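You operate a simulated robot arm through the tools that you are given. There is no shell and no other tool. Be economical: measure what you need, move in short steps, check, and stop when the job is done.

Carry out the task below with a simulated two-armed robot. There is one attempt and no reset: what you move stays moved.

## Task
Sand the middle patch of the white rail and brush ochre on it.
Fine: sand it smooth all over first; use the medium sanding block with white band, the blue brush with white band and the ochre pot with white band from the half-moon table; lid and tools go back; the other patches and lids are left alone. Set down upright: blue brush with white band.

It is judged by the outcome, as a careful person would: the job done as asked, and still so three seconds after it is handed in. It fails if anything else is knocked over, pushed out of place, dropped, spilled or broken. Lids that push on must go on centred and level and be pressed home; caps that screw on are set level and turned clockwise until they are tight.

## Robot
Two 7-joint arms with two-finger parallel grippers on one trunk, on a base that drives. Base frame: it is fixed to the floor where the robot stands at the start and does not move with it; the origin is under the middle of the robot, x ahead of it, y to its left, z up. Readings come in cm, rad, newtons and seconds.
The left shoulder is at the start at [5, 16.8, 105.7], the right one opposite. With the tool pointing down near the work surface each hand reaches from about 20 to 66 cm from the robot's upright axis, wherever it stands, measured 20 degrees to its own side. Places, roughly: bare patch on the white rail [-30, -160, 80]; blue brush with white band (4x4x15 cm) [80, 10, 80]; left patch of the white rail [-30, -190, 80]; middle patch of the white rail [-30, -180, 80]; ochre lid with white knob [80, 0, 80]; ochre pot with white band [80, 0, 80]; size lid with white knob [70, 10, 80]; wax lid with white knob [60, 30, 80]. Payload 1.57 kg a hand.
Tool frame (each hand has its own): the origin (TCP) lies between the finger pads and is the grasp point; the fingertips stand 3 cm ahead of it; z points along the fingers, y is the line along which they close. The gripper opens to 8 cm. The fingers are 1.7 cm wide and 1.2 cm thick; the gripper's body (4 by 8.2 cm) begins 8 cm behind the TCP.
Orientation is that of the tool frame in the base frame, as a unit quaternion [x, y, z, w]. With the fingers straight down and closing along the base's y, the tool's x points along the base's -x, its y along +y and its z along -z.

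## Interface
- The arms move only by the tool send_rows. It takes "left_commands", "right_commands" or both (then of equal length, played together; a hand with none holds still); each is a list that holds one entry, the list of rows, each a list of 7 numbers: the shift along the base's x, y, z in cm, then the turn, a rotation vector about the base's x, y, z in rad, then the gripper command, from -1 (fully open) to 1 (shut), values between in proportion. In form: [[[tx, ty, tz, rx, ry, rz, grip], ...]]. A call has 1 to 10 rows; each row shifts and turns the commanded pose from where the row before left it. Each row takes 0.2 s and may step no farther than 5 cm and 0.15 rad from the row before; otherwise, or with a gripper value out of range, the whole call is refused. Where a pose cannot be reached the arm comes as near as it can. A force on the tool above 40 N (or 10 N above the force at the start of the call, whichever is more), or a blocked arm, ends the call early, and 0.2 s more pass. Each finger travels about 4.5 cm/s and halts on what it meets, pressing with about 30 N; the grip force reading is that of the motor and also rises with nothing between the fingers. The clock runs only during rows and for 0.2 s after the last one: add rows that do not move to give the fingers time. It gives the time, the measured TCP pose, the force on the tool (base axes), the opening and the grip force at its end, in the units of the frame above (readings bear some noise), with the torque about the TCP (base axes, N m) and any sound that the robot's microphone picked up.
- Cameras (640 x 400 px; columns grow to the right, rows downward): "scene" is now at [13.64, -0.19, 127.81]; the picture's right is [-0.04, -1.00, 0.00], its down [-0.51, 0.02, -0.86] and it looks along [0.86, -0.04, -0.51] (base axes); focal length 257 px, centre (320, 200). "left" rides on the left gripper at [7.2, 0.7, -12.2] in its tool frame; the picture's right is [-0.09, 1.00, 0.00], its down [-0.84, -0.08, -0.54] and it looks along [-0.54, -0.05, 0.84] (tool axes); focal length 238 px, centre (320, 200). "right" rides on the right gripper at [7.2, -0.7, -12.2] in its tool frame; the picture's right is [0.09, 1.00, 0.00], its down [-0.84, 0.08, -0.54] and it looks along [-0.54, 0.05, 0.84] (tool axes); focal length 238 px, centre (320, 200). There is no depth. A picture from a camera that has moved, and an enlarged one, comes with that camera's place and axes in the base frame and with its lens. The place of the scene camera against the robot may be out by one fixed shift of up to 1.2 cm in any direction.
- grab_frame(camera): a new picture of that camera. It takes no simulated time.
- raise_lower(by): slides the trunk up (or, below 0, down) by that many cm; the arms and the scene camera ride with it, the base frame stays. It gives what a move gives, with no picture.
- steer(legs): drives the robot by 1 to 6 legs, each [ahead, left, turn to the left] in cm, cm and rad, along the robot's own axes; the way and the turn of a leg run together, so that a leg with both is an arc; at most 150 cm and 3.142 rad a leg. The arms and the cameras ride along, it lands a little off, and it stops where it bumps. It gives what a move gives.
- turn_head(pan, tilt): turns the head with the scene camera to pan (to the left, within 1.396 rad either way) and tilt (down, from -0.506 to 1.204), counted from straight ahead of the robot. It gives what a move gives.
- zoom(camera, box): a new picture of the part [left, top, right, bottom] of that camera's present view, enlarged. It takes no simulated time.
- hand_in(): hands the job in; it is judged then, once.

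Work in short steps. Places have to be worked out from the pictures, the camera data and where the tool is seen: move nearer, look again, correct. Check each grasp and each placing, and mend what went wrong. You have 120 turns and 100 pictures in all, those below and enlarged ones among them. Open the grippers and draw the arms clear of the work before you hand the job in, unless the task says otherwise; then end with one line.

The tools are called by a JSON object that holds its "method" and its "body". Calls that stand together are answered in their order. send_rows: Moves the arms, as the interface text tells. Its arguments: {"type":"object","properties":{"left_commands":{"type":"array"},"right_commands":{"type":"array"}},"required":[]} The other tools are called the same way: raise_lower (by) slides the trunk up or down; steer (legs) drives the base; turn_head (pan, tilt) turns the head that bears the scene camera; grab_frame (camera) takes a picture; zoom (camera, box) takes an enlarged picture of a part of a camera's view; hand_in () hands the job in.

At the start:

```text
time: 0.0
left_position: [35.7, 20.28, 112.06]
left_tcp_rot: [0.0, 1.0, 0.0, -0.001]
left_force: [0.3, 0.0, 0.3]
left_torque: [-0.04, -0.02, -0.04]
left_width: 8.0
left_grip_force: 0.0
right_position: [38.4, -14.42, 112.28]
right_tcp_rot: [-0.001, 1.0, 0.0, -0.001]
right_force: [0.8, 0.1, -0.6]
right_torque: [0.01, 0.0, 0.01]
right_width: 8.02
right_grip_force: 0.1
trunk travel left (down, up): [-22.5, 21.8]
robot x, y, heading: [-0.13, -0.01, -0.002]
head pan, tilt: [-0.044, 0.534]
```

scene: 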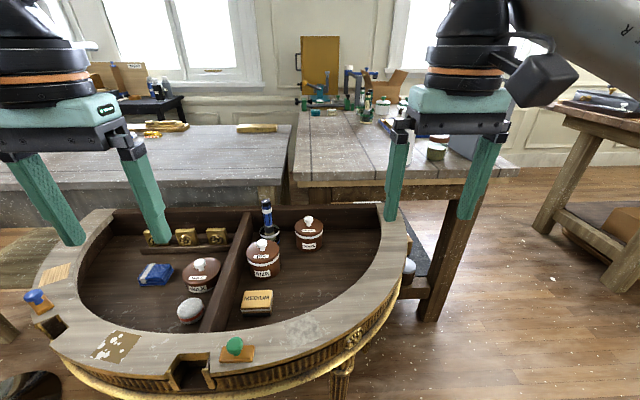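
right: 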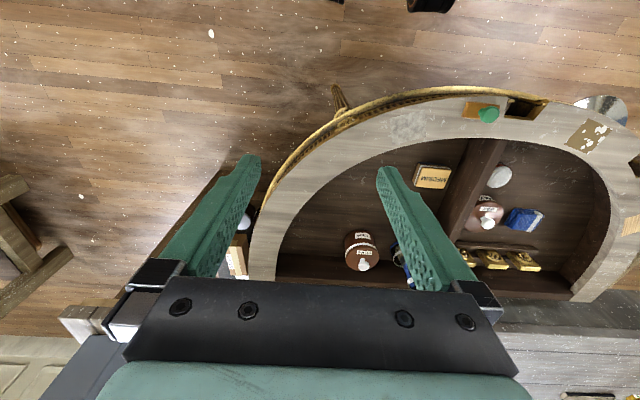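
left: 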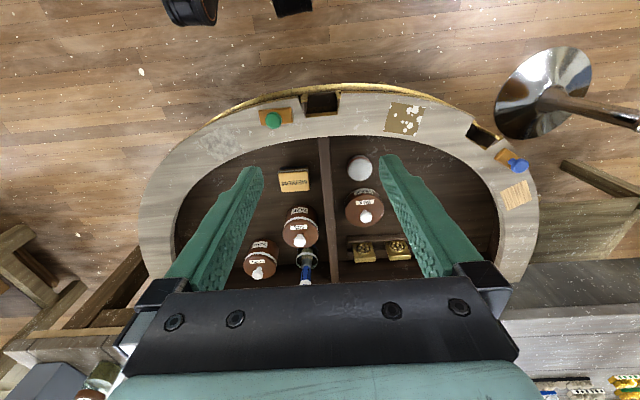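

I look closer at the half-moon table to tell the pots, the block and the brush apart.

{"method": "zoom", "body": {"camera": "scene", "box": [120, 190, 360, 340]}}

{"method": "turn_head", "body": {"pan": -1.396, "tilt": 0.4}}

```text
2.67 times, centred on (240, 265) of scene
camera zoom: at [13.64, -0.19, 127.81], right [-0.04, -1.0, 0.0], down [-0.51, 0.02, -0.86], along [0.86, -0.04, -0.51], focal length 686 px, centre (533, 27)
```

zoom: 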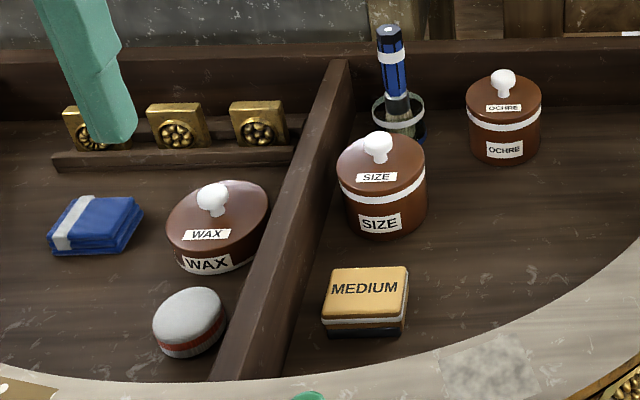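

```text
time: 1.5
left_position: [35.73, 20.25, 112.08]
left_tcp_rot: [0.0, 1.0, 0.0, 0.0]
left_force: [-0.4, 0.0, -0.1]
left_torque: [0.04, 0.02, -0.02]
left_width: 8.0
left_grip_force: 0.1
right_position: [38.36, -14.5, 112.16]
right_tcp_rot: [0.0, 1.0, -0.001, 0.0]
right_force: [0.4, -0.2, 0.1]
right_torque: [-0.01, 0.01, 0.01]
right_width: 8.0
right_grip_force: 0.1
trunk travel left (down, up): [-22.5, 21.8]
robot x, y, heading: [0.05, -0.07, -0.001]
head pan, tilt: [-1.396, 0.4]
```

Now I look toward the rail.

{"method": "grab_frame", "body": {"camera": "scene"}}

```text
95 pictures are left
camera scene: at [6.24, -8.92, 129.05], right [-0.98, -0.17, 0.0], down [-0.07, 0.38, -0.92], along [0.16, -0.91, -0.39], focal length 257 px, centre (320, 200)
```

scene: 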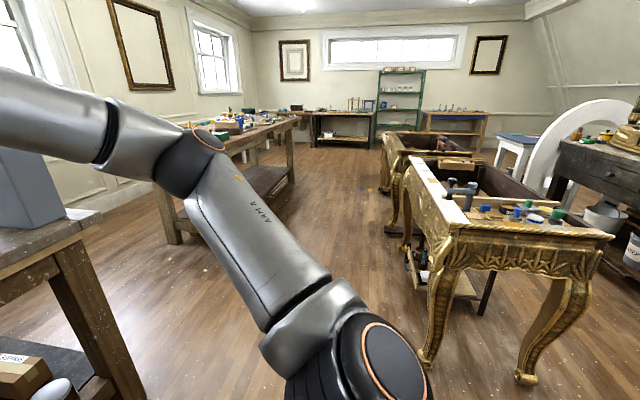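

{"method": "zoom", "body": {"camera": "scene", "box": [380, 110, 620, 260]}}

```text
2.67 times, centred on (500, 185) of scene
camera zoom: at [6.24, -8.92, 129.05], right [-0.98, -0.17, 0.0], down [-0.07, 0.38, -0.92], along [0.16, -0.91, -0.39], focal length 686 px, centre (-160, 240)
```

zoom: 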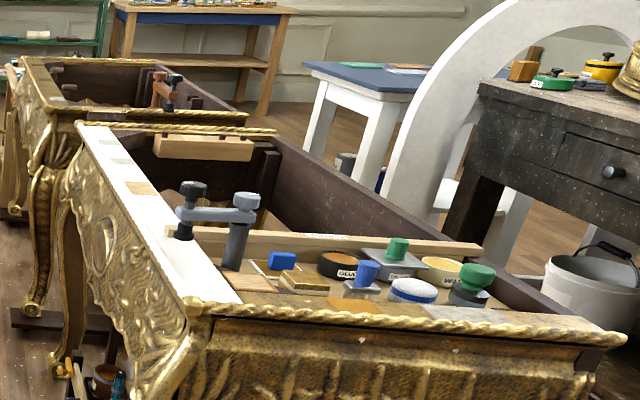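

I return the head to look steeply down, to see the clearance between base and table.

{"method": "turn_head", "body": {"pan": 0, "tilt": 1.1}}

{"method": "grab_frame", "body": {"camera": "scene"}}

```text
time: 3.0
left_position: [35.79, 20.28, 112.08]
left_tcp_rot: [-0.001, 1.0, -0.001, 0.001]
left_force: [-1.0, 0.0, -0.6]
left_torque: [-0.01, 0.0, 0.03]
left_width: 7.98
left_grip_force: 0.0
right_position: [38.39, -14.62, 112.36]
right_tcp_rot: [0.0, 1.0, 0.0, 0.0]
right_force: [0.1, 0.1, -0.1]
right_torque: [0.0, 0.01, 0.04]
right_width: 8.02
right_grip_force: 0.0
trunk travel left (down, up): [-22.5, 21.8]
robot x, y, heading: [0.18, -0.28, 0.005]
head pan, tilt: [0.0, 1.1]
```

```text
93 pictures are left
camera scene: at [10.95, 0.2, 123.37], right [0.0, -1.0, 0.0], down [-0.89, 0.0, -0.45], along [0.45, 0.0, -0.89], focal length 257 px, centre (320, 200)
```

scene: 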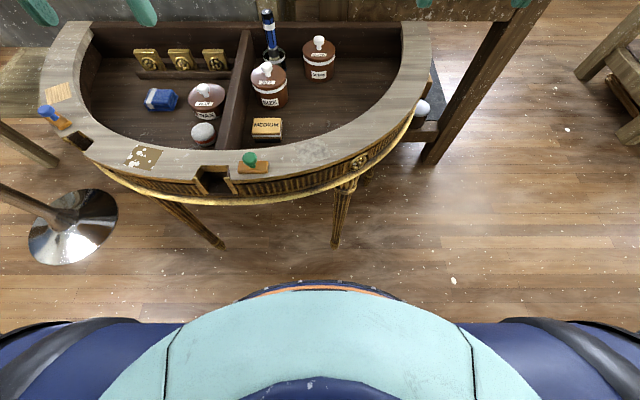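

The base has some 15 cm of room before the table legs. I drive 9 cm ahead and 15 left so that the pot and brush come in front of the right shoulder.

{"method": "steer", "body": {"legs": [[0, 15, 0], [9, 0, 0]]}}

{"method": "grab_frame", "body": {"camera": "scene"}}

{"method": "grab_frame", "body": {"camera": "right"}}

```text
time: 5.7
left_position: [44.75, 35.01, 112.12]
left_tcp_rot: [-0.001, 1.0, 0.0, -0.001]
left_force: [-0.2, 0.1, 0.0]
left_torque: [0.01, 0.03, 0.01]
left_width: 7.99
left_grip_force: 0.1
right_position: [47.5, 0.18, 112.3]
right_tcp_rot: [-0.001, 1.0, 0.0, 0.0]
right_force: [0.3, -0.5, -1.0]
right_torque: [0.0, 0.03, -0.01]
right_width: 8.0
right_grip_force: 0.2
trunk travel left (down, up): [-22.5, 21.8]
robot x, y, heading: [9.16, 14.85, -0.001]
head pan, tilt: [0.0, 1.1]
```

```text
92 pictures are left
camera scene: at [19.96, 14.89, 123.36], right [0.0, -1.0, 0.0], down [-0.89, 0.0, -0.45], along [0.45, 0.0, -0.89], focal length 257 px, centre (320, 200)
```

scene: 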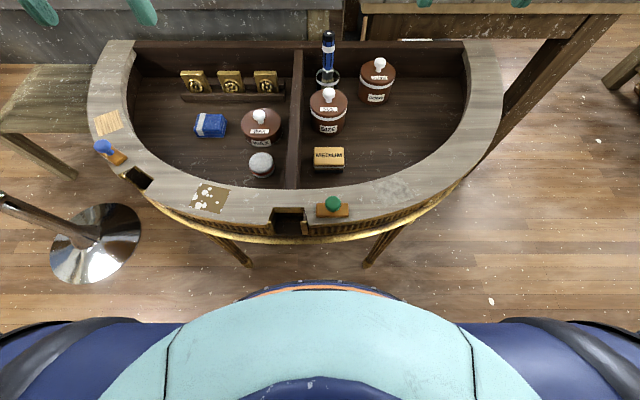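

```text
91 pictures are left
camera right: at [40.13, -0.58, 124.53], right [-0.09, 1.0, 0.0], down [0.84, 0.08, 0.54], along [0.54, 0.05, -0.84], focal length 238 px, centre (320, 200)
```

right: 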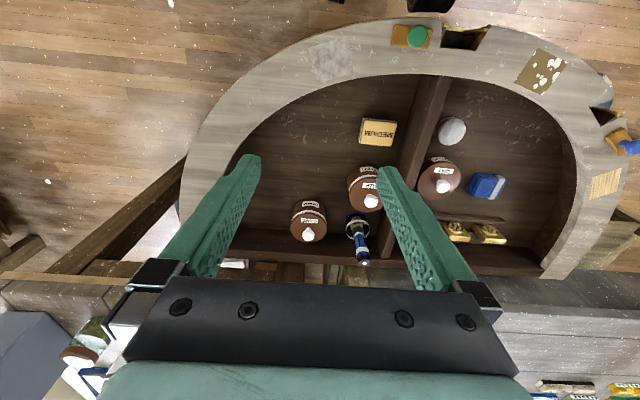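

Two views put the block top at about (54, 12.5, 77) and the ochre knob at (76.7, 0.3, 83). The pot is just beyond reach, so I go 6.5 cm further ahead.

{"method": "steer", "body": {"legs": [[6.5, 0, 0]]}}

{"method": "grab_frame", "body": {"camera": "scene"}}

```text
time: 6.7
left_position: [51.11, 34.93, 112.15]
left_tcp_rot: [-0.001, 1.0, 0.0, -0.001]
left_force: [0.1, -0.4, -0.5]
left_torque: [-0.01, 0.05, -0.03]
left_width: 8.02
left_grip_force: 0.1
right_position: [53.91, 0.22, 112.2]
right_tcp_rot: [0.0, 1.0, 0.001, 0.0]
right_force: [0.2, -0.1, -0.3]
right_torque: [-0.02, 0.02, -0.01]
right_width: 8.01
right_grip_force: 0.0
trunk travel left (down, up): [-22.5, 21.8]
robot x, y, heading: [15.02, 14.94, -0.003]
head pan, tilt: [0.0, 1.1]
```

```text
90 pictures are left
camera scene: at [26.35, 14.89, 123.36], right [0.0, -1.0, 0.0], down [-0.89, 0.0, -0.45], along [0.45, 0.0, -0.89], focal length 257 px, centre (320, 200)
```

scene: 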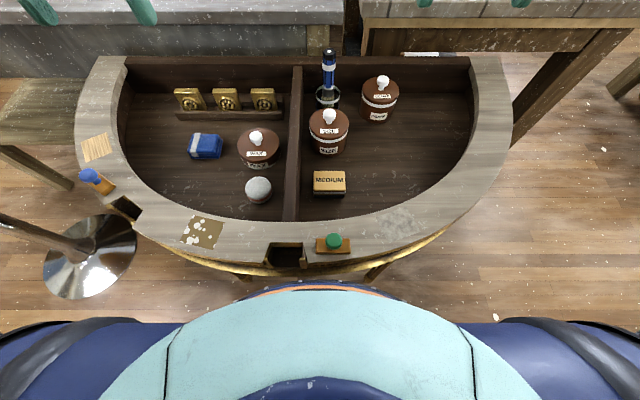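

Clear of the table still. I bring the right hand above the block, turning it by 90° so the fingers close along x across the block's short side.

{"method": "send_rows", "body": {"right_commands": [[[0, 1.2, -1, 0, 0, 0.15, -1], [0, 1.2, -1, 0, 0, 0.15, -1], [0, 1.2, -1, 0, 0, 0.15, -1], [0, 1.2, -1, 0, 0, 0.15, -1], [0, 1.2, -1, 0, 0, 0.15, -1], [0, 1.2, -1, 0, 0, 0.15, -1], [0, 1.2, -1, 0, 0, 0.15, -1], [0, 1.2, -1, 0, 0, 0.15, -1], [0, 1.2, -1, 0, 0, 0.15, -1], [0, 1.2, -1, 0, 0, 0.15, -1]]]}}

{"method": "send_rows", "body": {"right_commands": [[[0, 0, -2, 0, 0, 0.071, -1], [0, 0, -2, 0, 0, 0, -1], [0, 0, 0, 0, 0, 0, -1]]]}}

{"method": "grab_frame", "body": {"camera": "right"}}

```text
time: 8.8
left_position: [51.01, 34.92, 112.17]
left_tcp_rot: [0.0, 1.0, 0.0, 0.0]
left_force: [-0.1, 0.5, 0.3]
left_torque: [-0.03, -0.03, 0.0]
left_width: 8.01
left_grip_force: 0.2
right_position: [49.68, 12.9, 101.5]
right_tcp_rot: [-0.682, 0.732, 0.001, 0.0]
right_force: [0.2, 0.0, -0.4]
right_torque: [0.0, 0.0, -0.01]
right_width: 8.0
right_grip_force: 0.0
right hand out of reach, approached as far as the arm can: row 9, 10
trunk travel left (down, up): [-22.5, 21.8]
robot x, y, heading: [15.37, 14.64, -0.003]
head pan, tilt: [0.0, 1.1]
```

```text
time: 9.7
left_position: [51.01, 34.97, 112.11]
left_tcp_rot: [-0.001, 1.0, 0.001, 0.0]
left_force: [-0.2, 0.4, 0.3]
left_torque: [0.0, 0.04, -0.01]
left_width: 8.0
left_grip_force: 0.1
right_position: [47.94, 12.27, 98.0]
right_tcp_rot: [-0.707, 0.707, 0.0, 0.0]
right_force: [0.9, 0.5, 0.5]
right_torque: [0.03, -0.01, -0.02]
right_width: 7.98
right_grip_force: 0.1
right hand out of reach, approached as far as the arm can: row 1
trunk travel left (down, up): [-22.5, 21.8]
robot x, y, heading: [15.56, 15.09, -0.0]
head pan, tilt: [0.0, 1.1]
```

```text
89 pictures are left
camera right: at [48.49, 4.96, 110.27], right [-1.0, -0.09, 0.0], down [-0.08, 0.84, 0.54], along [-0.05, 0.54, -0.84], focal length 238 px, centre (320, 200)
```

right: 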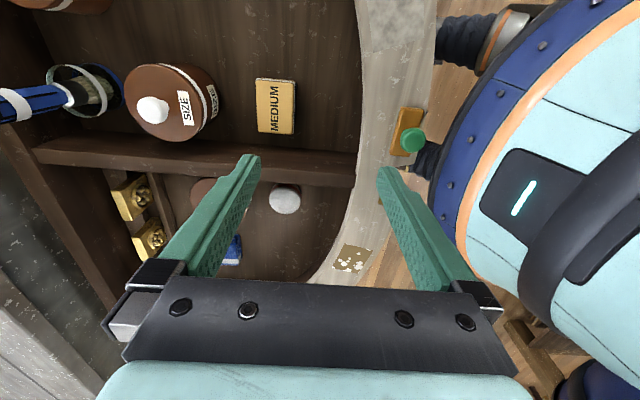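

The block sits at about (53.8, 12.1), some 5 cm along x. I try moving over it, lower, where reach may be better.

{"method": "send_rows", "body": {"right_commands": [[[2, 0, -2, 0, 0, 0, -1], [2, 0, -2, 0, 0, 0, -1], [1.9, -0.2, -2, 0, 0, 0, -1], [0, 0, -2, 0, 0, 0, -1], [0, 0, 0, 0, 0, 0, -1]]]}}

{"method": "grab_frame", "body": {"camera": "right"}}

```text
time: 10.8
left_position: [51.13, 34.96, 112.18]
left_tcp_rot: [-0.001, 1.0, 0.0, 0.0]
left_force: [-0.3, 0.0, 0.0]
left_torque: [0.03, -0.01, -0.01]
left_width: 8.02
left_grip_force: 0.2
right_position: [48.02, 12.0, 95.76]
right_tcp_rot: [-0.706, 0.708, -0.001, 0.0]
right_force: [0.5, 0.3, 0.2]
right_torque: [0.01, 0.0, 0.03]
right_width: 8.0
right_grip_force: 0.1
right hand out of reach, approached as far as the arm can: row 1, 2, 3
trunk travel left (down, up): [-22.5, 21.8]
robot x, y, heading: [15.26, 14.56, 0.004]
head pan, tilt: [0.0, 1.1]
```

```text
88 pictures are left
camera right: at [48.59, 4.68, 107.97], right [-1.0, -0.09, 0.0], down [-0.07, 0.84, 0.54], along [-0.05, 0.54, -0.84], focal length 238 px, centre (320, 200)
```

right: 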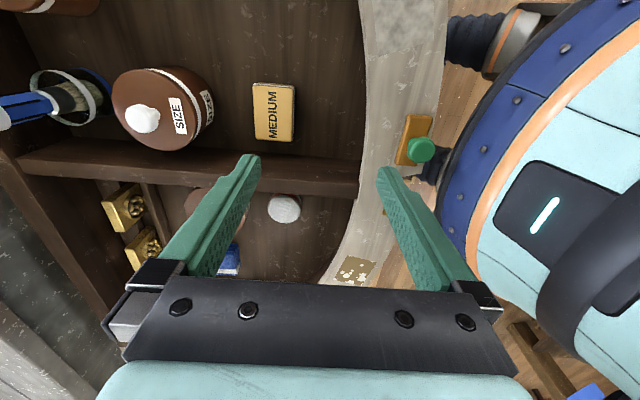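

This orientation is joint-limited. I raise the hand and turn it the other way round (−180°), camera toward +y.

{"method": "send_rows", "body": {"right_commands": [[[0, -0.5, 1.5, 0, 0, -0.15, -1], [0, -0.5, 1.5, 0, 0, -0.15, -1], [0, -0.5, 1.5, 0, 0, -0.15, -1], [0, -0.5, 1, 0, 0, -0.15, -1], [0, -0.5, 1, 0, 0, -0.15, -1], [0, -0.5, 1, 0, 0, -0.15, -1], [0, 0, 0, 0, 0, -0.15, -1], [0, 0, 0, 0, 0, -0.15, -1], [0, 0, 0, 0, 0, -0.15, -1], [0, 0, 0, 0, 0, -0.15, -1]]]}}

{"method": "send_rows", "body": {"right_commands": [[[0.5, 0, 0, 0, 0, -0.15, -1], [0.5, 0, 0, 0, 0, -0.15, -1], [0.5, 0, 0, 0, 0, -0.15, -1], [0.5, 0, 0, 0, 0, -0.15, -1], [0.5, 0, 0, 0, 0, -0.15, -1], [0.5, 0, 0, 0, 0, -0.15, -1], [0.5, 0, 0, 0, 0, -0.15, -1], [0.5, 0, 0, 0, 0, -0.15, -1], [0.5, 0, 0, 0, 0, -0.15, -1], [0.5, 0, 0, 0, 0, -0.15, -1]]]}}

```text
time: 13.1
left_position: [51.05, 35.01, 112.16]
left_tcp_rot: [-0.001, 1.0, 0.0, 0.0]
left_force: [0.4, -0.1, -0.6]
left_torque: [0.0, 0.0, 0.03]
left_width: 7.99
left_grip_force: 0.1
right_position: [48.11, 9.15, 103.28]
right_tcp_rot: [-0.034, 0.999, 0.001, 0.0]
right_force: [-0.8, 0.4, 0.2]
right_torque: [-0.01, 0.02, 0.0]
right_width: 8.01
right_grip_force: 0.1
trunk travel left (down, up): [-22.5, 21.8]
robot x, y, heading: [15.39, 14.69, 0.002]
head pan, tilt: [0.0, 1.1]
```

```text
time: 15.2
left_position: [51.08, 35.01, 112.07]
left_tcp_rot: [-0.001, 1.0, -0.001, 0.0]
left_force: [-0.9, -0.2, -0.5]
left_torque: [0.01, 0.01, 0.03]
left_width: 8.0
left_grip_force: 0.0
right_position: [53.25, 9.07, 103.18]
right_tcp_rot: [0.655, 0.755, 0.0, 0.002]
right_force: [0.3, 0.2, -0.2]
right_torque: [-0.04, -0.03, -0.02]
right_width: 8.0
right_grip_force: 0.1
trunk travel left (down, up): [-22.5, 21.8]
robot x, y, heading: [15.0, 14.71, 0.002]
head pan, tilt: [0.0, 1.1]
```

Works well in this orientation. I finish the turn and come down above the block.

{"method": "send_rows", "body": {"right_commands": [[[0.1, 1, -2, 0, 0, -0.141, -1], [0.2, 1, -3, 0, 0, 0, -1], [0.2, 1, -4, 0, 0, 0, -1], [0, 0, -3, 0, 0, 0, -1], [0, 0, 0, 0, 0, 0, -1]]]}}

{"method": "grab_frame", "body": {"camera": "right"}}

```text
time: 16.4
left_position: [51.05, 34.95, 112.06]
left_tcp_rot: [0.0, 1.0, 0.0, 0.0]
left_force: [0.1, -0.4, 0.7]
left_torque: [0.0, -0.01, 0.02]
left_width: 8.01
left_grip_force: 0.1
right_position: [53.66, 12.22, 91.05]
right_tcp_rot: [0.706, 0.708, 0.001, 0.0]
right_force: [0.3, 0.7, 1.1]
right_torque: [0.01, 0.02, -0.01]
right_width: 8.0
right_grip_force: 0.0
trunk travel left (down, up): [-22.5, 21.8]
robot x, y, heading: [15.08, 14.87, 0.002]
head pan, tilt: [0.0, 1.1]
```

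```text
87 pictures are left
camera right: at [52.82, 19.26, 103.3], right [1.0, 0.09, 0.0], down [0.08, -0.84, 0.54], along [0.05, -0.54, -0.84], focal length 238 px, centre (320, 200)
```

right: 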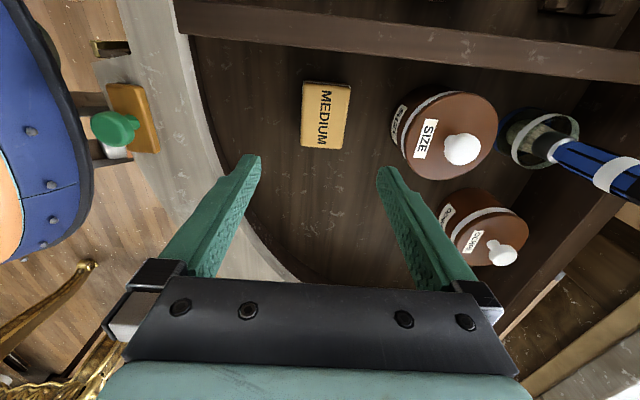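

Combining both views, the block's top is at about (54.1, 12.6, 75). I centre over it and descend partly, then look.

{"method": "send_rows", "body": {"right_commands": [[[0.4, 0.4, -3, 0, 0, 0, -1], [0, 0, -3, 0, 0, 0, -1], [0, 0, -3, 0, 0, 0, -1], [0, 0, -2, 0, 0, 0, -1], [0, 0, 0, 0, 0, 0, -1]]]}}

{"method": "grab_frame", "body": {"camera": "right"}}

{"method": "zoom", "body": {"camera": "scene", "box": [260, 120, 420, 220]}}

```text
time: 17.6
left_position: [51.03, 34.93, 112.12]
left_tcp_rot: [-0.001, 1.0, 0.0, 0.001]
left_force: [-0.2, -0.3, 0.9]
left_torque: [0.0, 0.0, 0.03]
left_width: 8.01
left_grip_force: 0.0
right_position: [54.05, 12.34, 80.05]
right_tcp_rot: [0.707, 0.707, 0.0, 0.0]
right_force: [0.4, 0.2, -0.4]
right_torque: [0.01, 0.02, -0.04]
right_width: 7.99
right_grip_force: 0.2
trunk travel left (down, up): [-22.5, 21.8]
robot x, y, heading: [15.42, 14.54, 0.002]
head pan, tilt: [0.0, 1.1]
```

```text
86 pictures are left
camera right: at [53.34, 19.49, 92.41], right [1.0, 0.09, 0.0], down [0.08, -0.84, 0.54], along [0.05, -0.54, -0.84], focal length 238 px, centre (320, 200)
```

right: 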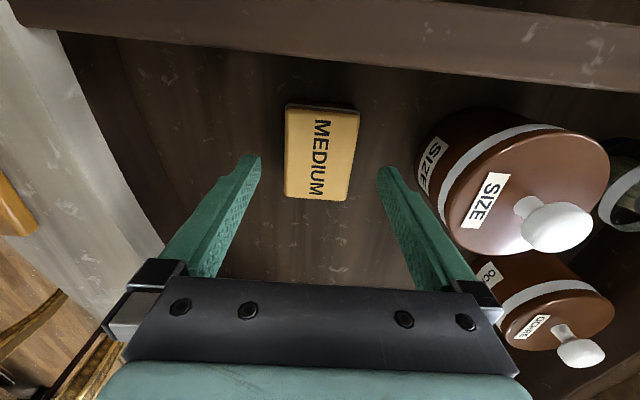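

```text
4.00 times, centred on (340, 170) of scene
camera zoom: at [26.29, 14.89, 123.37], right [0.0, -1.0, 0.0], down [-0.89, 0.0, -0.45], along [0.45, 0.0, -0.89], focal length 1029 px, centre (240, 320)
```

zoom: 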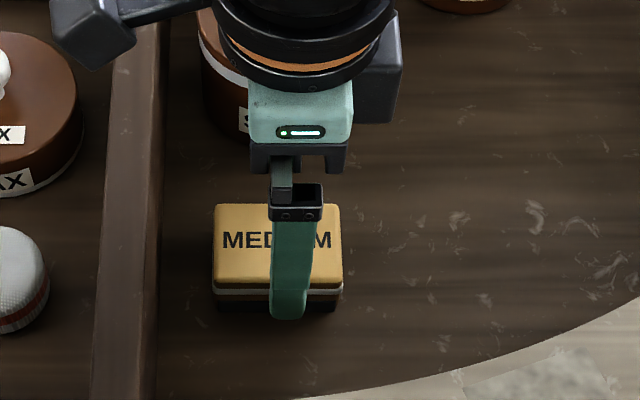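

Well centred. The block is about 2.9 cm tall with its top near 75. I lower to TCP 76.5 and close.

{"method": "send_rows", "body": {"right_commands": [[[0.1, 0.3, -2, 0, 0, 0, -1], [0, 0, -1.5, 0, 0, 0, -1], [0, 0, 0, 0, 0, 0, 1], [0, 0, 0, 0, 0, 0, 1], [0, 0, 0, 0, 0, 0, 1], [0, 0, 0, 0, 0, 0, 1]]]}}

{"method": "zoom", "body": {"camera": "scene", "box": [260, 120, 420, 220]}}

{"method": "grab_frame", "body": {"camera": "right"}}

```text
time: 19.1
left_position: [51.2, 34.94, 112.02]
left_tcp_rot: [-0.001, 1.0, 0.0, 0.001]
left_force: [-0.2, 0.3, 0.3]
left_torque: [-0.01, 0.02, 0.01]
left_width: 8.01
left_grip_force: 0.0
right_position: [54.23, 12.82, 76.66]
right_tcp_rot: [0.707, 0.707, 0.0, 0.0]
right_force: [0.1, -0.4, 0.1]
right_torque: [-0.04, 0.02, -0.03]
right_width: 4.87
right_grip_force: 29.6
trunk travel left (down, up): [-22.5, 21.8]
robot x, y, heading: [15.24, 14.69, 0.006]
head pan, tilt: [0.0, 1.1]
```

```text
4.00 times, centred on (340, 170) of scene
camera zoom: at [26.29, 14.89, 123.37], right [0.0, -1.0, 0.0], down [-0.89, 0.0, -0.45], along [0.45, 0.0, -0.89], focal length 1029 px, centre (240, 320)
```

zoom: 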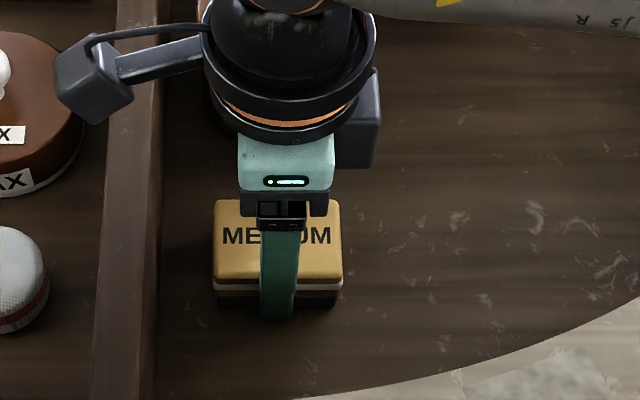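

```text
83 pictures are left
camera right: at [53.46, 19.91, 88.95], right [1.0, 0.09, 0.0], down [0.08, -0.84, 0.54], along [0.05, -0.54, -0.84], focal length 238 px, centre (320, 200)
```

right: 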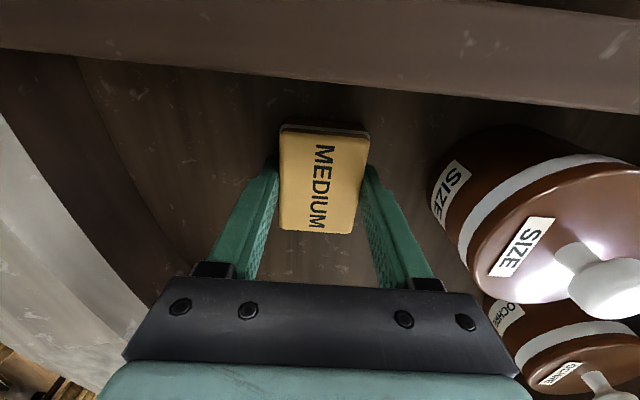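

The block is gripped at 4.87 cm with the tips clear of its bottom; pick pose noted (54.2, 12.8, 76.7). I lift it straight up and check.

{"method": "send_rows", "body": {"right_commands": [[[0, 0, 2, 0, 0, 0, 1], [0, 0, 4, 0, 0, 0, 1], [0, 0, 5, 0, 0, 0, 1], [0, 0, 5, 0, 0, 0, 1], [0, 0, 5, 0, 0, 0, 1], [0, 0, 5, 0, 0, 0, 1], [0, 0, 4, 0, 0, 0, 1], [0, 0, 0, 0, 0, 0, 1]]]}}

{"method": "grab_frame", "body": {"camera": "right"}}

```text
time: 20.9
left_position: [51.08, 35.04, 112.04]
left_tcp_rot: [-0.002, 1.0, -0.001, 0.0]
left_force: [0.0, -0.1, -0.5]
left_torque: [0.01, 0.0, -0.03]
left_width: 8.0
left_grip_force: 0.1
right_position: [54.28, 12.69, 106.93]
right_tcp_rot: [0.706, 0.708, 0.0, 0.0]
right_force: [0.6, -0.4, -0.5]
right_torque: [-0.01, 0.02, -0.05]
right_width: 4.91
right_grip_force: 30.3
trunk travel left (down, up): [-22.5, 21.8]
robot x, y, heading: [15.33, 14.73, 0.004]
head pan, tilt: [0.0, 1.1]
```

```text
82 pictures are left
camera right: at [53.51, 19.77, 119.28], right [1.0, 0.09, 0.0], down [0.08, -0.84, 0.54], along [0.05, -0.54, -0.84], focal length 238 px, centre (320, 200)
```

right: 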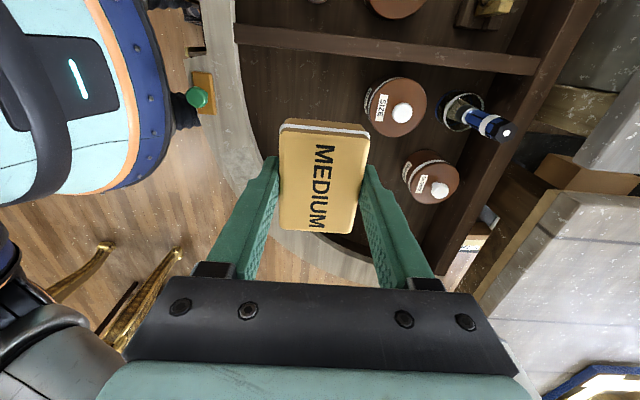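

The block is held firmly. I back off, turn right and drive along −y toward the rail, staying well to its +x side.

{"method": "steer", "body": {"legs": [[-20, 0, 0], [0, 0, -1.571], [130, 35, 0], [60, 0, 0]]}}

{"method": "turn_head", "body": {"pan": -1.1, "tilt": 0.75}}

{"method": "grab_frame", "body": {"camera": "scene"}}

```text
time: 35.6
left_position: [48.75, -212.55, 112.1]
left_tcp_rot: [0.713, 0.701, -0.001, 0.0]
left_force: [0.1, -0.3, 0.0]
left_torque: [0.03, 0.01, 0.07]
left_width: 8.0
left_grip_force: 0.2
right_position: [26.42, -215.22, 106.91]
right_tcp_rot: [1.0, -0.008, 0.0, 0.001]
right_force: [0.0, 0.5, -0.3]
right_torque: [0.0, 0.01, 0.02]
right_width: 4.89
right_grip_force: 30.1
trunk travel left (down, up): [-22.5, 21.8]
robot x, y, heading: [29.34, -176.06, -1.593]
head pan, tilt: [0.0, 1.1]
```

```text
time: 37.0
left_position: [48.62, -212.49, 112.06]
left_tcp_rot: [0.713, 0.701, -0.001, 0.0]
left_force: [-0.2, 0.5, 0.3]
left_torque: [0.01, -0.01, 0.0]
left_width: 8.01
left_grip_force: 0.1
right_position: [26.2, -215.25, 107.03]
right_tcp_rot: [1.0, -0.009, 0.0, 0.0]
right_force: [0.7, 0.5, 0.1]
right_torque: [-0.03, 0.02, -0.01]
right_width: 4.89
right_grip_force: 30.5
trunk travel left (down, up): [-22.5, 21.8]
robot x, y, heading: [29.42, -176.68, -1.593]
head pan, tilt: [-1.1, 0.75]
```

```text
81 pictures are left
camera scene: at [22.16, -183.79, 125.94], right [-0.44, 0.9, 0.0], down [0.61, 0.3, -0.73], along [-0.66, -0.32, -0.68], focal length 257 px, centre (320, 200)
```

scene: 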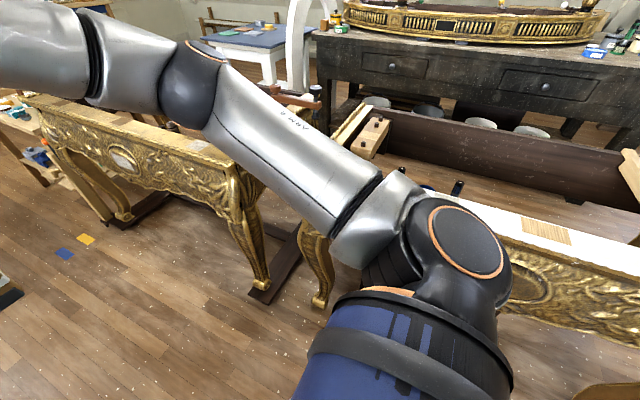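

The way is clear: I turn right to face the rail and look down.

{"method": "steer", "body": {"legs": [[0, 0, -1.549]]}}

{"method": "turn_head", "body": {"pan": 0, "tilt": 0.8}}

{"method": "grab_frame", "body": {"camera": "scene"}}

```text
time: 41.1
left_position: [-6.37, -197.09, 112.08]
left_tcp_rot: [1.0, 0.007, 0.0, -0.001]
left_force: [0.4, 0.0, 0.0]
left_torque: [-0.04, -0.02, -0.02]
left_width: 8.02
left_grip_force: 0.1
right_position: [-9.99, -174.72, 106.94]
right_tcp_rot: [0.712, -0.702, 0.0, 0.0]
right_force: [-0.6, 0.7, -0.5]
right_torque: [0.02, 0.0, 0.0]
right_width: 4.93
right_grip_force: 30.3
trunk travel left (down, up): [-22.5, 21.8]
robot x, y, heading: [29.2, -176.34, -3.129]
head pan, tilt: [-1.1, 0.75]
```

```text
time: 42.5
left_position: [-6.34, -197.05, 112.11]
left_tcp_rot: [1.0, 0.007, 0.0, 0.0]
left_force: [0.2, 0.5, 0.1]
left_torque: [0.0, -0.01, -0.01]
left_width: 8.03
left_grip_force: 0.1
right_position: [-9.97, -174.8, 106.95]
right_tcp_rot: [0.712, -0.702, 0.0, 0.0]
right_force: [0.5, 0.5, -1.3]
right_torque: [0.04, 0.01, -0.02]
right_width: 4.89
right_grip_force: 30.2
trunk travel left (down, up): [-22.5, 21.8]
robot x, y, heading: [29.01, -176.69, -3.133]
head pan, tilt: [0.0, 0.799]
```

```text
80 pictures are left
camera scene: at [17.62, -176.31, 125.54], right [-0.01, 1.0, 0.0], down [0.72, 0.01, -0.7], along [-0.7, -0.01, -0.72], focal length 257 px, centre (320, 200)
```

scene: 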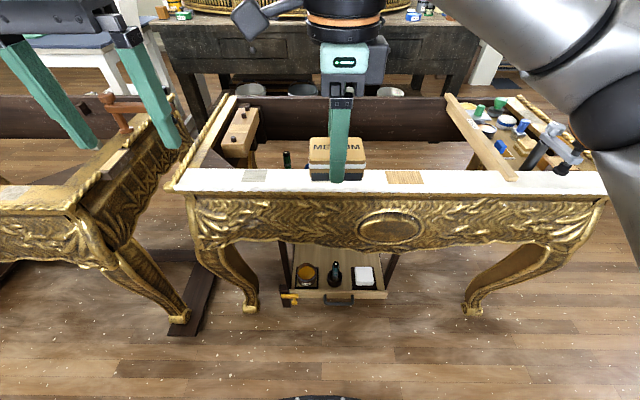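

The rail is in front; the middle patch is hidden behind the held block. I drive 18 cm nearer and look with both cameras.

{"method": "steer", "body": {"legs": [[18, 0, -0.008]]}}

{"method": "turn_head", "body": {"pan": 0, "tilt": 1.1}}

{"method": "grab_frame", "body": {"camera": "scene"}}

{"method": "grab_frame", "body": {"camera": "right"}}

```text
time: 44.0
left_position: [-24.39, -196.91, 112.09]
left_tcp_rot: [1.0, 0.004, 0.0, 0.0]
left_force: [-0.3, -0.8, 0.3]
left_torque: [-0.02, -0.01, 0.01]
left_width: 8.0
left_grip_force: 0.1
right_position: [-27.84, -174.69, 107.07]
right_tcp_rot: [0.709, -0.705, 0.0, -0.001]
right_force: [-0.3, -0.4, -0.5]
right_torque: [-0.03, 0.01, 0.0]
right_width: 4.9
right_grip_force: 29.8
trunk travel left (down, up): [-22.5, 21.8]
robot x, y, heading: [11.33, -176.48, -3.131]
head pan, tilt: [0.0, 0.799]
```

```text
time: 44.8
left_position: [-24.44, -197.03, 112.1]
left_tcp_rot: [1.0, 0.003, -0.001, 0.0]
left_force: [1.4, 0.4, 0.6]
left_torque: [-0.03, 0.01, 0.02]
left_width: 7.99
left_grip_force: 0.0
right_position: [-27.72, -174.66, 106.92]
right_tcp_rot: [0.71, -0.704, 0.001, 0.0]
right_force: [0.0, -0.5, -1.5]
right_torque: [0.01, -0.03, 0.02]
right_width: 4.89
right_grip_force: 30.1
trunk travel left (down, up): [-22.5, 21.8]
robot x, y, heading: [11.35, -176.36, -3.135]
head pan, tilt: [0.0, 1.1]
```

```text
79 pictures are left
camera scene: at [1.51, -176.38, 123.37], right [-0.01, 1.0, 0.0], down [0.89, 0.01, -0.45], along [-0.45, 0.0, -0.89], focal length 257 px, centre (320, 200)
```

scene: 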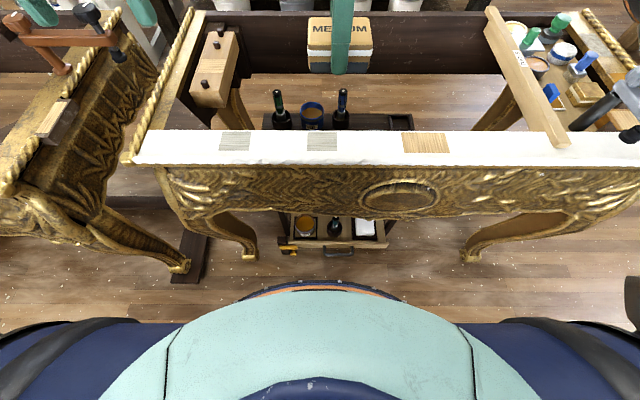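

```text
78 pictures are left
camera right: at [-27.15, -181.97, 119.24], right [-1.0, -0.1, 0.0], down [-0.08, 0.84, 0.54], along [-0.05, 0.54, -0.84], focal length 238 px, centre (320, 200)
```

right: 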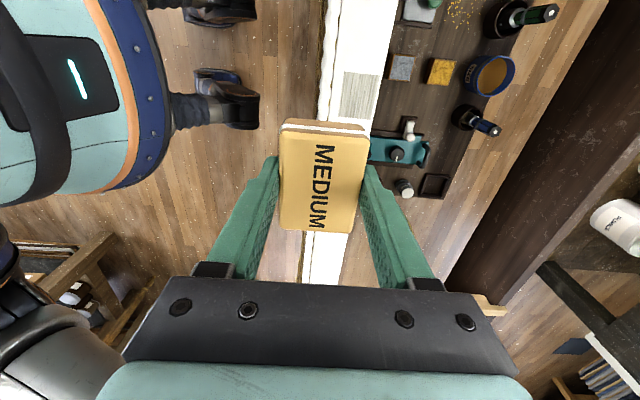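

Middle patch (second grey one) lies at about (-33.9, -176.1), 6 × 6.8 cm, on a rail at z≈80. I bring the block above it.

{"method": "send_rows", "body": {"right_commands": [[[-2, -0.5, -2, 0, 0, 0, 1], [-2, -0.5, -4, 0, 0, 0, 1], [-2, -0.4, -4, 0, 0, 0, 1], [0, 0, -4, 0, 0, 0, 1], [0, 0, -4, 0, 0, 0, 1], [0, 0, 0, 0, 0, 0, 1]]]}}

{"method": "grab_frame", "body": {"camera": "right"}}

{"method": "zoom", "body": {"camera": "scene", "box": [220, 60, 420, 185]}}

```text
time: 46.1
left_position: [-24.43, -197.16, 112.06]
left_tcp_rot: [1.0, 0.003, -0.001, 0.0]
left_force: [0.6, 0.2, 0.6]
left_torque: [0.0, 0.02, -0.02]
left_width: 8.0
left_grip_force: 0.1
right_position: [-33.9, -176.2, 88.9]
right_tcp_rot: [0.709, -0.705, -0.001, 0.001]
right_force: [0.4, -0.3, 0.5]
right_torque: [-0.03, -0.01, -0.02]
right_width: 4.9
right_grip_force: 29.4
trunk travel left (down, up): [-22.5, 21.8]
robot x, y, heading: [11.38, -176.44, -3.135]
head pan, tilt: [0.0, 1.1]
```

```text
77 pictures are left
camera right: at [-33.2, -183.54, 101.2], right [-1.0, -0.1, 0.0], down [-0.08, 0.84, 0.54], along [-0.05, 0.54, -0.84], focal length 238 px, centre (320, 200)
```

right: 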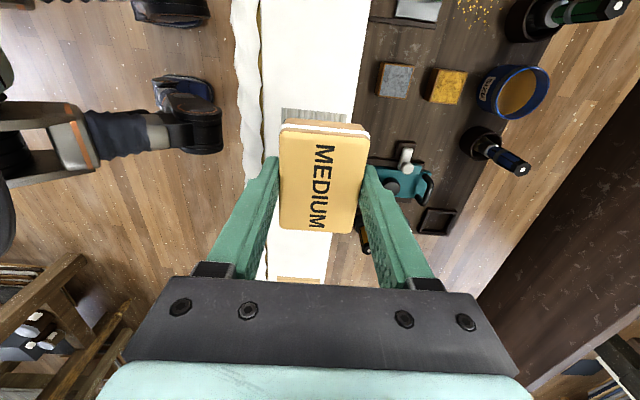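

```text
3.20 times, centred on (320, 122) of scene
camera zoom: at [1.52, -176.39, 123.37], right [-0.01, 1.0, 0.0], down [0.89, 0.01, -0.45], along [-0.45, 0.0, -0.89], focal length 823 px, centre (320, 448)
```

zoom: 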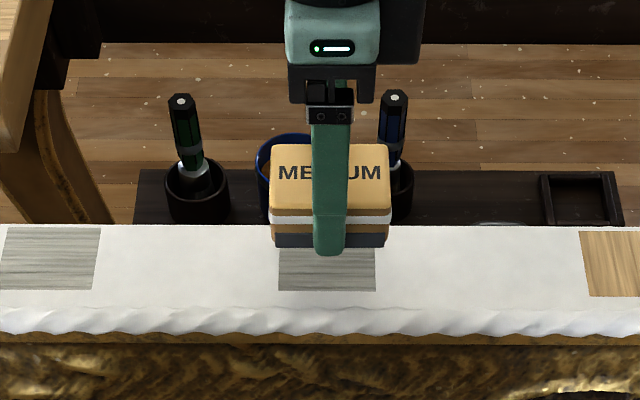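

The block is over the patch, its underside about 1.1 cm beyond the fingertips. I feel my way down slowly to contact.

{"method": "send_rows", "body": {"right_commands": [[[0.4, 0.1, -1.5, 0, 0, 0, 1], [0, 0, -0.7, 0, 0, 0, 1], [0, 0, -0.4, 0, 0, 0, 1], [0, 0, -0.4, 0, 0, 0, 1], [0, 0, -0.4, 0, 0, 0, 1], [0, 0, -0.3, 0, 0, 0, 1], [0, 0, 0, 0, 0, 0, 1]]]}}

```text
time: 47.8
left_position: [-24.18, -197.05, 112.25]
left_tcp_rot: [1.0, 0.003, -0.002, 0.0]
left_force: [0.2, 0.2, 1.2]
left_torque: [0.02, 0.04, 0.0]
left_width: 8.03
left_grip_force: 0.1
right_position: [-33.45, -176.08, 85.73]
right_tcp_rot: [0.71, -0.704, -0.001, 0.004]
right_force: [1.3, 4.4, 31.9]
right_torque: [0.17, -0.28, 0.03]
right_width: 4.92
right_grip_force: 30.5
trunk travel left (down, up): [-22.5, 21.8]
robot x, y, heading: [10.95, -176.5, -3.138]
head pan, tilt: [0.0, 1.1]
```

Contact at TCP z≈85.75 with 32 N. I ease off to about 10–15 N and make the first strokes along y.

{"method": "send_rows", "body": {"right_commands": [[[0, 0, 0.3, 0, 0, 0, 1], [0, -1, 0, 0, 0, 0, 1], [0, -1, 0, 0, 0, 0, 1], [0, 1.3, 0, 0, 0, 0, 1], [0, 1.4, 0, 0, 0, 0, 1], [0, 1.3, 0, 0, 0, 0, 1], [0, -1.3, 0, 0, 0, 0, 1], [0, -1.4, 0, 0, 0, 0, 1], [0, -1.3, 0, 0, 0, 0, 1], [0, 2, 0, 0, 0, 0, 1]]]}}

```text
time: 50.0
left_position: [-24.27, -197.12, 112.15]
left_tcp_rot: [1.0, 0.004, -0.002, 0.0]
left_force: [-0.1, 0.0, 0.4]
left_torque: [-0.02, 0.0, 0.0]
left_width: 7.98
left_grip_force: 0.1
right_position: [-33.25, -175.98, 85.75]
right_tcp_rot: [0.71, -0.704, 0.001, 0.001]
right_force: [0.5, -3.1, 11.8]
right_torque: [0.03, 0.06, 0.08]
right_width: 4.89
right_grip_force: 30.4
trunk travel left (down, up): [-22.5, 21.8]
robot x, y, heading: [11.37, -176.85, -3.138]
head pan, tilt: [0.0, 1.1]
```

Steady 12 N. More strokes with sideways offsets to cover the patch's full width.

{"method": "send_rows", "body": {"right_commands": [[[-0.9, -1, 0, 0, 0, 0, 1], [0, -1, 0, 0, 0, 0, 1], [0, 1.3, 0, 0, 0, 0, 1], [0, 1.4, 0, 0, 0, 0, 1], [0, 1.3, 0, 0, 0, 0, 1], [0, -1.3, 0, 0, 0, 0, 1], [0, -1.4, 0, 0, 0, 0, 1], [0, -1.3, 0, 0, 0, 0, 1], [0, 2, 0, 0, 0, 0, 1], [0, 0, 0, 0, 0, 0, 1]]]}}

{"method": "send_rows", "body": {"right_commands": [[[1.7, -1, 0, 0, 0, 0, 1], [0, -1, 0, 0, 0, 0, 1], [0, 1.3, 0, 0, 0, 0, 1], [0, 1.4, 0, 0, 0, 0, 1], [0, 1.3, 0, 0, 0, 0, 1], [0, -1.3, 0, 0, 0, 0, 1], [0, -1.4, 0, 0, 0, 0, 1], [0, -1.3, 0, 0, 0, 0, 1], [0, 2, 0, 0, 0, 0, 1], [0, 0, 0, 0, 0, 0, 1]]]}}

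{"method": "send_rows", "body": {"right_commands": [[[0, 0, 3, 0, 0, 0, 1], [0, 2, 4, 0, 0, 0, 1], [0, 4, 4, 0, 0, 0, 1], [0, 4, 4, 0, 0, 0, 1], [0, 4, 3, 0, 0, 0, 1], [0, 0, 0, 0, 0, 0, 1]]]}}

{"method": "zoom", "body": {"camera": "scene", "box": [220, 60, 420, 185]}}

{"method": "grab_frame", "body": {"camera": "right"}}

```text
time: 52.1
left_position: [-24.27, -197.17, 112.22]
left_tcp_rot: [1.0, 0.005, -0.002, -0.001]
left_force: [-0.6, -0.8, 0.2]
left_torque: [0.0, -0.03, 0.02]
left_width: 7.99
left_grip_force: 0.0
right_position: [-34.12, -176.42, 85.66]
right_tcp_rot: [0.71, -0.704, -0.001, 0.002]
right_force: [-0.2, -9.8, 23.6]
right_torque: [0.24, -0.19, -0.08]
right_width: 4.89
right_grip_force: 30.2
trunk travel left (down, up): [-22.5, 21.8]
robot x, y, heading: [11.01, -176.32, -3.141]
head pan, tilt: [0.0, 1.1]
```

```text
time: 54.4
left_position: [-24.41, -197.3, 112.07]
left_tcp_rot: [1.0, 0.004, 0.0, -0.002]
left_force: [-0.4, 0.2, -0.3]
left_torque: [0.0, 0.01, -0.02]
left_width: 7.99
left_grip_force: 0.0
right_position: [-32.71, -176.4, 85.56]
right_tcp_rot: [0.71, -0.704, 0.001, 0.006]
right_force: [-18.8, -22.7, 9.1]
right_torque: [-0.22, 0.28, -0.8]
right_width: 4.89
right_grip_force: 30.0
trunk travel left (down, up): [-22.5, 21.8]
robot x, y, heading: [11.3, -176.44, -3.136]
head pan, tilt: [0.0, 1.1]
```

```text
refused: row 3 steps farther than a row can; nothing moved
```

```text
3.20 times, centred on (320, 122) of scene
camera zoom: at [1.43, -176.63, 123.36], right [-0.01, 1.0, 0.0], down [0.89, 0.01, -0.45], along [-0.45, 0.0, -0.89], focal length 823 px, centre (320, 448)
```

zoom: 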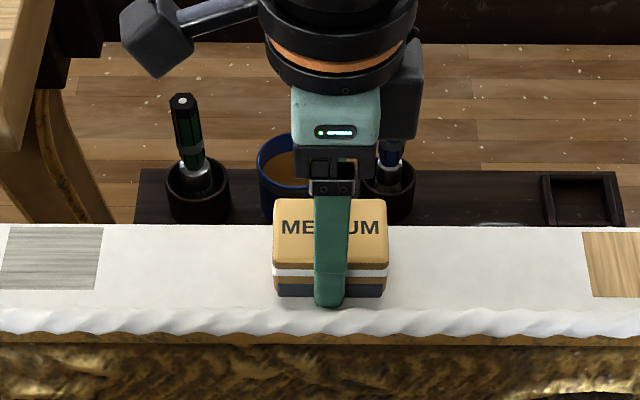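

```text
74 pictures are left
camera right: at [-31.99, -183.55, 97.96], right [-0.99, -0.1, 0.01], down [-0.08, 0.84, 0.53], along [-0.06, 0.53, -0.84], focal length 238 px, centre (320, 200)
```

right: 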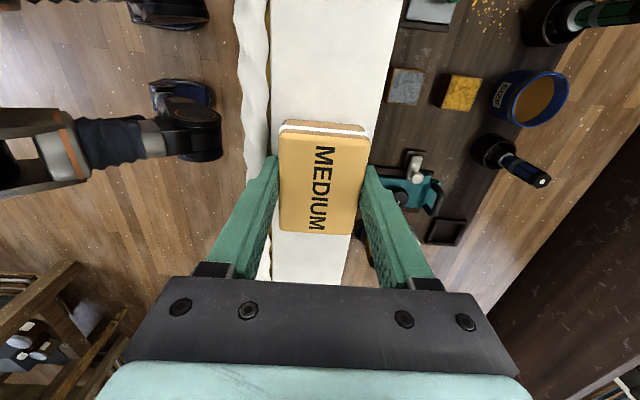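

The block caught slightly on the front lip (side force). I lift it off and move it aside to inspect.

{"method": "send_rows", "body": {"right_commands": [[[-0.4, 0, 1, 0, 0, 0, 1], [0, 0, 3, 0, 0, 0, 1], [0, 2, 4, 0, 0, 0, 1], [0, 3, 3, 0, 0, 0, 1], [0, 3, 3, 0, 0, 0, 1], [0, 3, 3, 0, 0, 0, 1], [0, 3, 0, 0, 0, 0, 1]]]}}

{"method": "zoom", "body": {"camera": "scene", "box": [240, 90, 400, 190]}}

```text
time: 56.0
left_position: [-24.39, -197.05, 112.09]
left_tcp_rot: [1.0, 0.003, -0.001, 0.0]
left_force: [0.2, 0.3, 0.8]
left_torque: [0.03, 0.0, 0.02]
left_width: 8.01
left_grip_force: 0.1
right_position: [-32.95, -161.98, 102.56]
right_tcp_rot: [0.71, -0.704, 0.0, 0.0]
right_force: [-0.3, 0.3, -0.5]
right_torque: [-0.01, 0.02, -0.02]
right_width: 4.91
right_grip_force: 30.0
trunk travel left (down, up): [-22.5, 21.8]
robot x, y, heading: [11.06, -176.63, -3.135]
head pan, tilt: [0.0, 1.1]
```

```text
4.00 times, centred on (320, 140) of scene
camera zoom: at [1.52, -176.35, 123.37], right [-0.01, 1.0, 0.0], down [0.89, 0.0, -0.45], along [-0.45, 0.0, -0.89], focal length 1029 px, centre (320, 440)
```

zoom: 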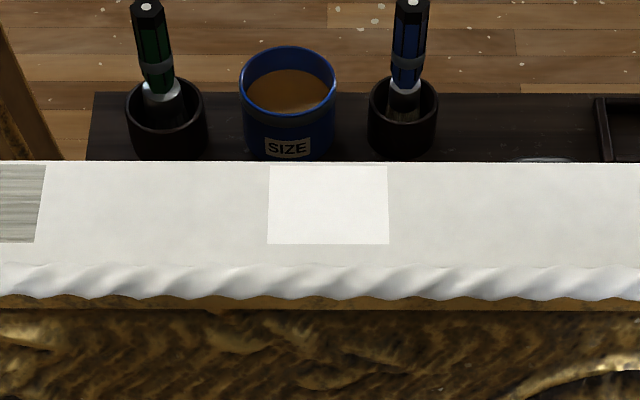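

The middle patch is now uniformly smooth and bright. I bring the hand back in front and up, then retrace the path to the half-moon table.

{"method": "send_rows", "body": {"right_commands": [[[1, -3, 2, 0, 0, 0, 1], [1, -3, 2, 0, 0, 0, 1], [1, -3, 1, 0, 0, 0, 1], [1, -3, 0, 0, 0, 0, 1], [1, 0, 0, 0, 0, 0, 1]]]}}

{"method": "steer", "body": {"legs": [[-18, 0, 0], [0, 0, 1.571], [-60, 0, 0], [-130, -35, 0]]}}

```text
time: 57.1
left_position: [-24.41, -197.06, 112.2]
left_tcp_rot: [1.0, 0.003, -0.001, 0.0]
left_force: [0.9, 1.2, -0.9]
left_torque: [-0.02, -0.05, -0.02]
left_width: 8.04
left_grip_force: 0.1
right_position: [-27.82, -173.95, 107.59]
right_tcp_rot: [0.709, -0.705, -0.001, 0.001]
right_force: [0.7, 0.7, 0.0]
right_torque: [0.01, 0.0, 0.01]
right_width: 4.94
right_grip_force: 29.9
trunk travel left (down, up): [-22.5, 21.8]
robot x, y, heading: [10.71, -176.45, -3.136]
head pan, tilt: [0.0, 1.1]
```

```text
time: 71.9
left_position: [13.86, -20.34, 112.2]
left_tcp_rot: [0.709, 0.706, -0.001, 0.001]
left_force: [-0.3, -0.3, -0.3]
left_torque: [0.02, 0.04, 0.04]
left_width: 7.99
left_grip_force: 0.1
right_position: [-9.03, -23.44, 107.7]
right_tcp_rot: [1.0, -0.002, 0.0, 0.0]
right_force: [0.7, -0.4, 0.1]
right_torque: [0.03, -0.01, 0.02]
right_width: 4.91
right_grip_force: 30.2
trunk travel left (down, up): [-22.5, 21.8]
robot x, y, heading: [-6.03, 15.6, -1.576]
head pan, tilt: [0.0, 1.1]
```

I turn to face the table and drive up to the same standing place.

{"method": "steer", "body": {"legs": [[0, 0, 1.576], [20.5, -0.8, 0]]}}

{"method": "grab_frame", "body": {"camera": "right"}}

{"method": "grab_frame", "body": {"camera": "scene"}}

```text
time: 77.4
left_position: [49.79, 35.42, 112.21]
left_tcp_rot: [-0.005, 1.0, 0.0, 0.0]
left_force: [0.6, -0.7, 0.5]
left_torque: [0.0, 0.03, 0.01]
left_width: 8.03
left_grip_force: 0.1
right_position: [53.21, 12.34, 107.61]
right_tcp_rot: [0.704, 0.71, 0.0, -0.001]
right_force: [0.6, 0.2, -0.5]
right_torque: [0.03, 0.01, 0.01]
right_width: 4.92
right_grip_force: 30.2
trunk travel left (down, up): [-22.5, 21.8]
robot x, y, heading: [14.38, 15.2, 0.008]
head pan, tilt: [0.0, 1.1]
```

```text
72 pictures are left
camera right: at [52.38, 19.51, 119.92], right [0.99, 0.1, 0.0], down [0.08, -0.84, 0.54], along [0.05, -0.54, -0.84], focal length 238 px, centre (320, 200)
```

right: 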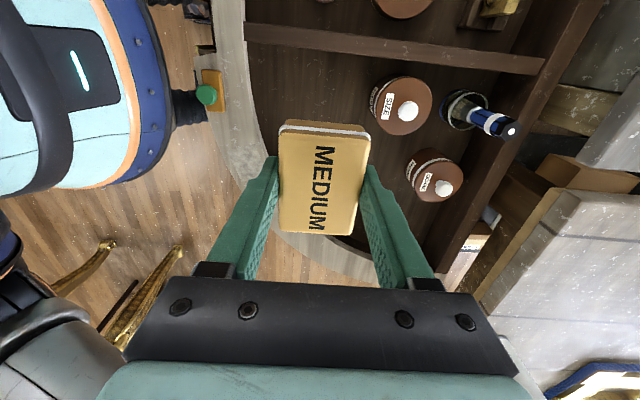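

```text
71 pictures are left
camera scene: at [25.15, 15.16, 123.36], right [0.01, -1.0, 0.0], down [-0.89, -0.01, -0.45], along [0.45, 0.0, -0.89], focal length 257 px, centre (320, 200)
```

scene: 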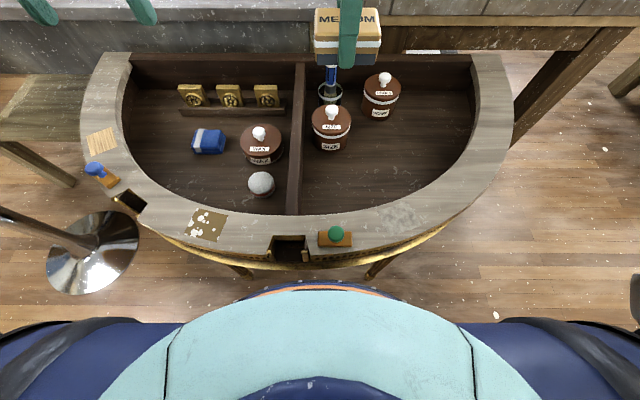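

The block's place is free. I lower it back to its pick pose (54.2, 12.8), the last bit slowly.

{"method": "send_rows", "body": {"right_commands": [[[0.5, 0.25, -4, 0, 0, -0.008, 1], [0.5, 0.2, -5, 0, 0, 0, 1], [0, 0, -5, 0, 0, 0, 1], [0, 0, -5, 0, 0, 0, 1], [0, 0, -5, 0, 0, 0, 1], [0, 0, -4, 0, 0, 0, 1], [0, 0, -2, 0, 0, 0, 1], [0, 0, 0, 0, 0, 0, 1]]]}}

{"method": "send_rows", "body": {"right_commands": [[[0, 0, -0.3, 0, 0, 0, 1], [0, 0, -0.3, 0, 0, 0, 1], [0, 0, -0.2, 0, 0, 0, 1], [0, 0, 0, 0, 0, 0, 1]]]}}

{"method": "zoom", "body": {"camera": "scene", "box": [260, 120, 420, 220]}}

```text
refused: row 2 steps farther than a row can; nothing moved
```

```text
time: 78.4
left_position: [49.8, 35.39, 112.17]
left_tcp_rot: [-0.004, 1.0, 0.0, 0.0]
left_force: [-0.2, -0.2, -0.7]
left_torque: [0.01, 0.0, 0.01]
left_width: 7.98
left_grip_force: 0.1
right_position: [53.18, 12.39, 106.9]
right_tcp_rot: [0.704, 0.71, 0.0, 0.0]
right_force: [0.4, -0.2, -0.6]
right_torque: [-0.02, 0.02, 0.01]
right_width: 4.9
right_grip_force: 29.7
trunk travel left (down, up): [-22.5, 21.8]
robot x, y, heading: [14.53, 15.39, 0.009]
head pan, tilt: [0.0, 1.1]
```

```text
4.00 times, centred on (340, 170) of scene
camera zoom: at [25.1, 15.16, 123.37], right [0.01, -1.0, 0.0], down [-0.89, -0.01, -0.45], along [0.45, 0.0, -0.89], focal length 1029 px, centre (240, 320)
```

zoom: 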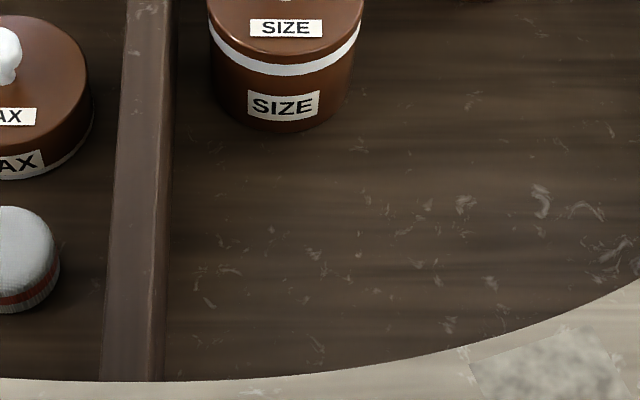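

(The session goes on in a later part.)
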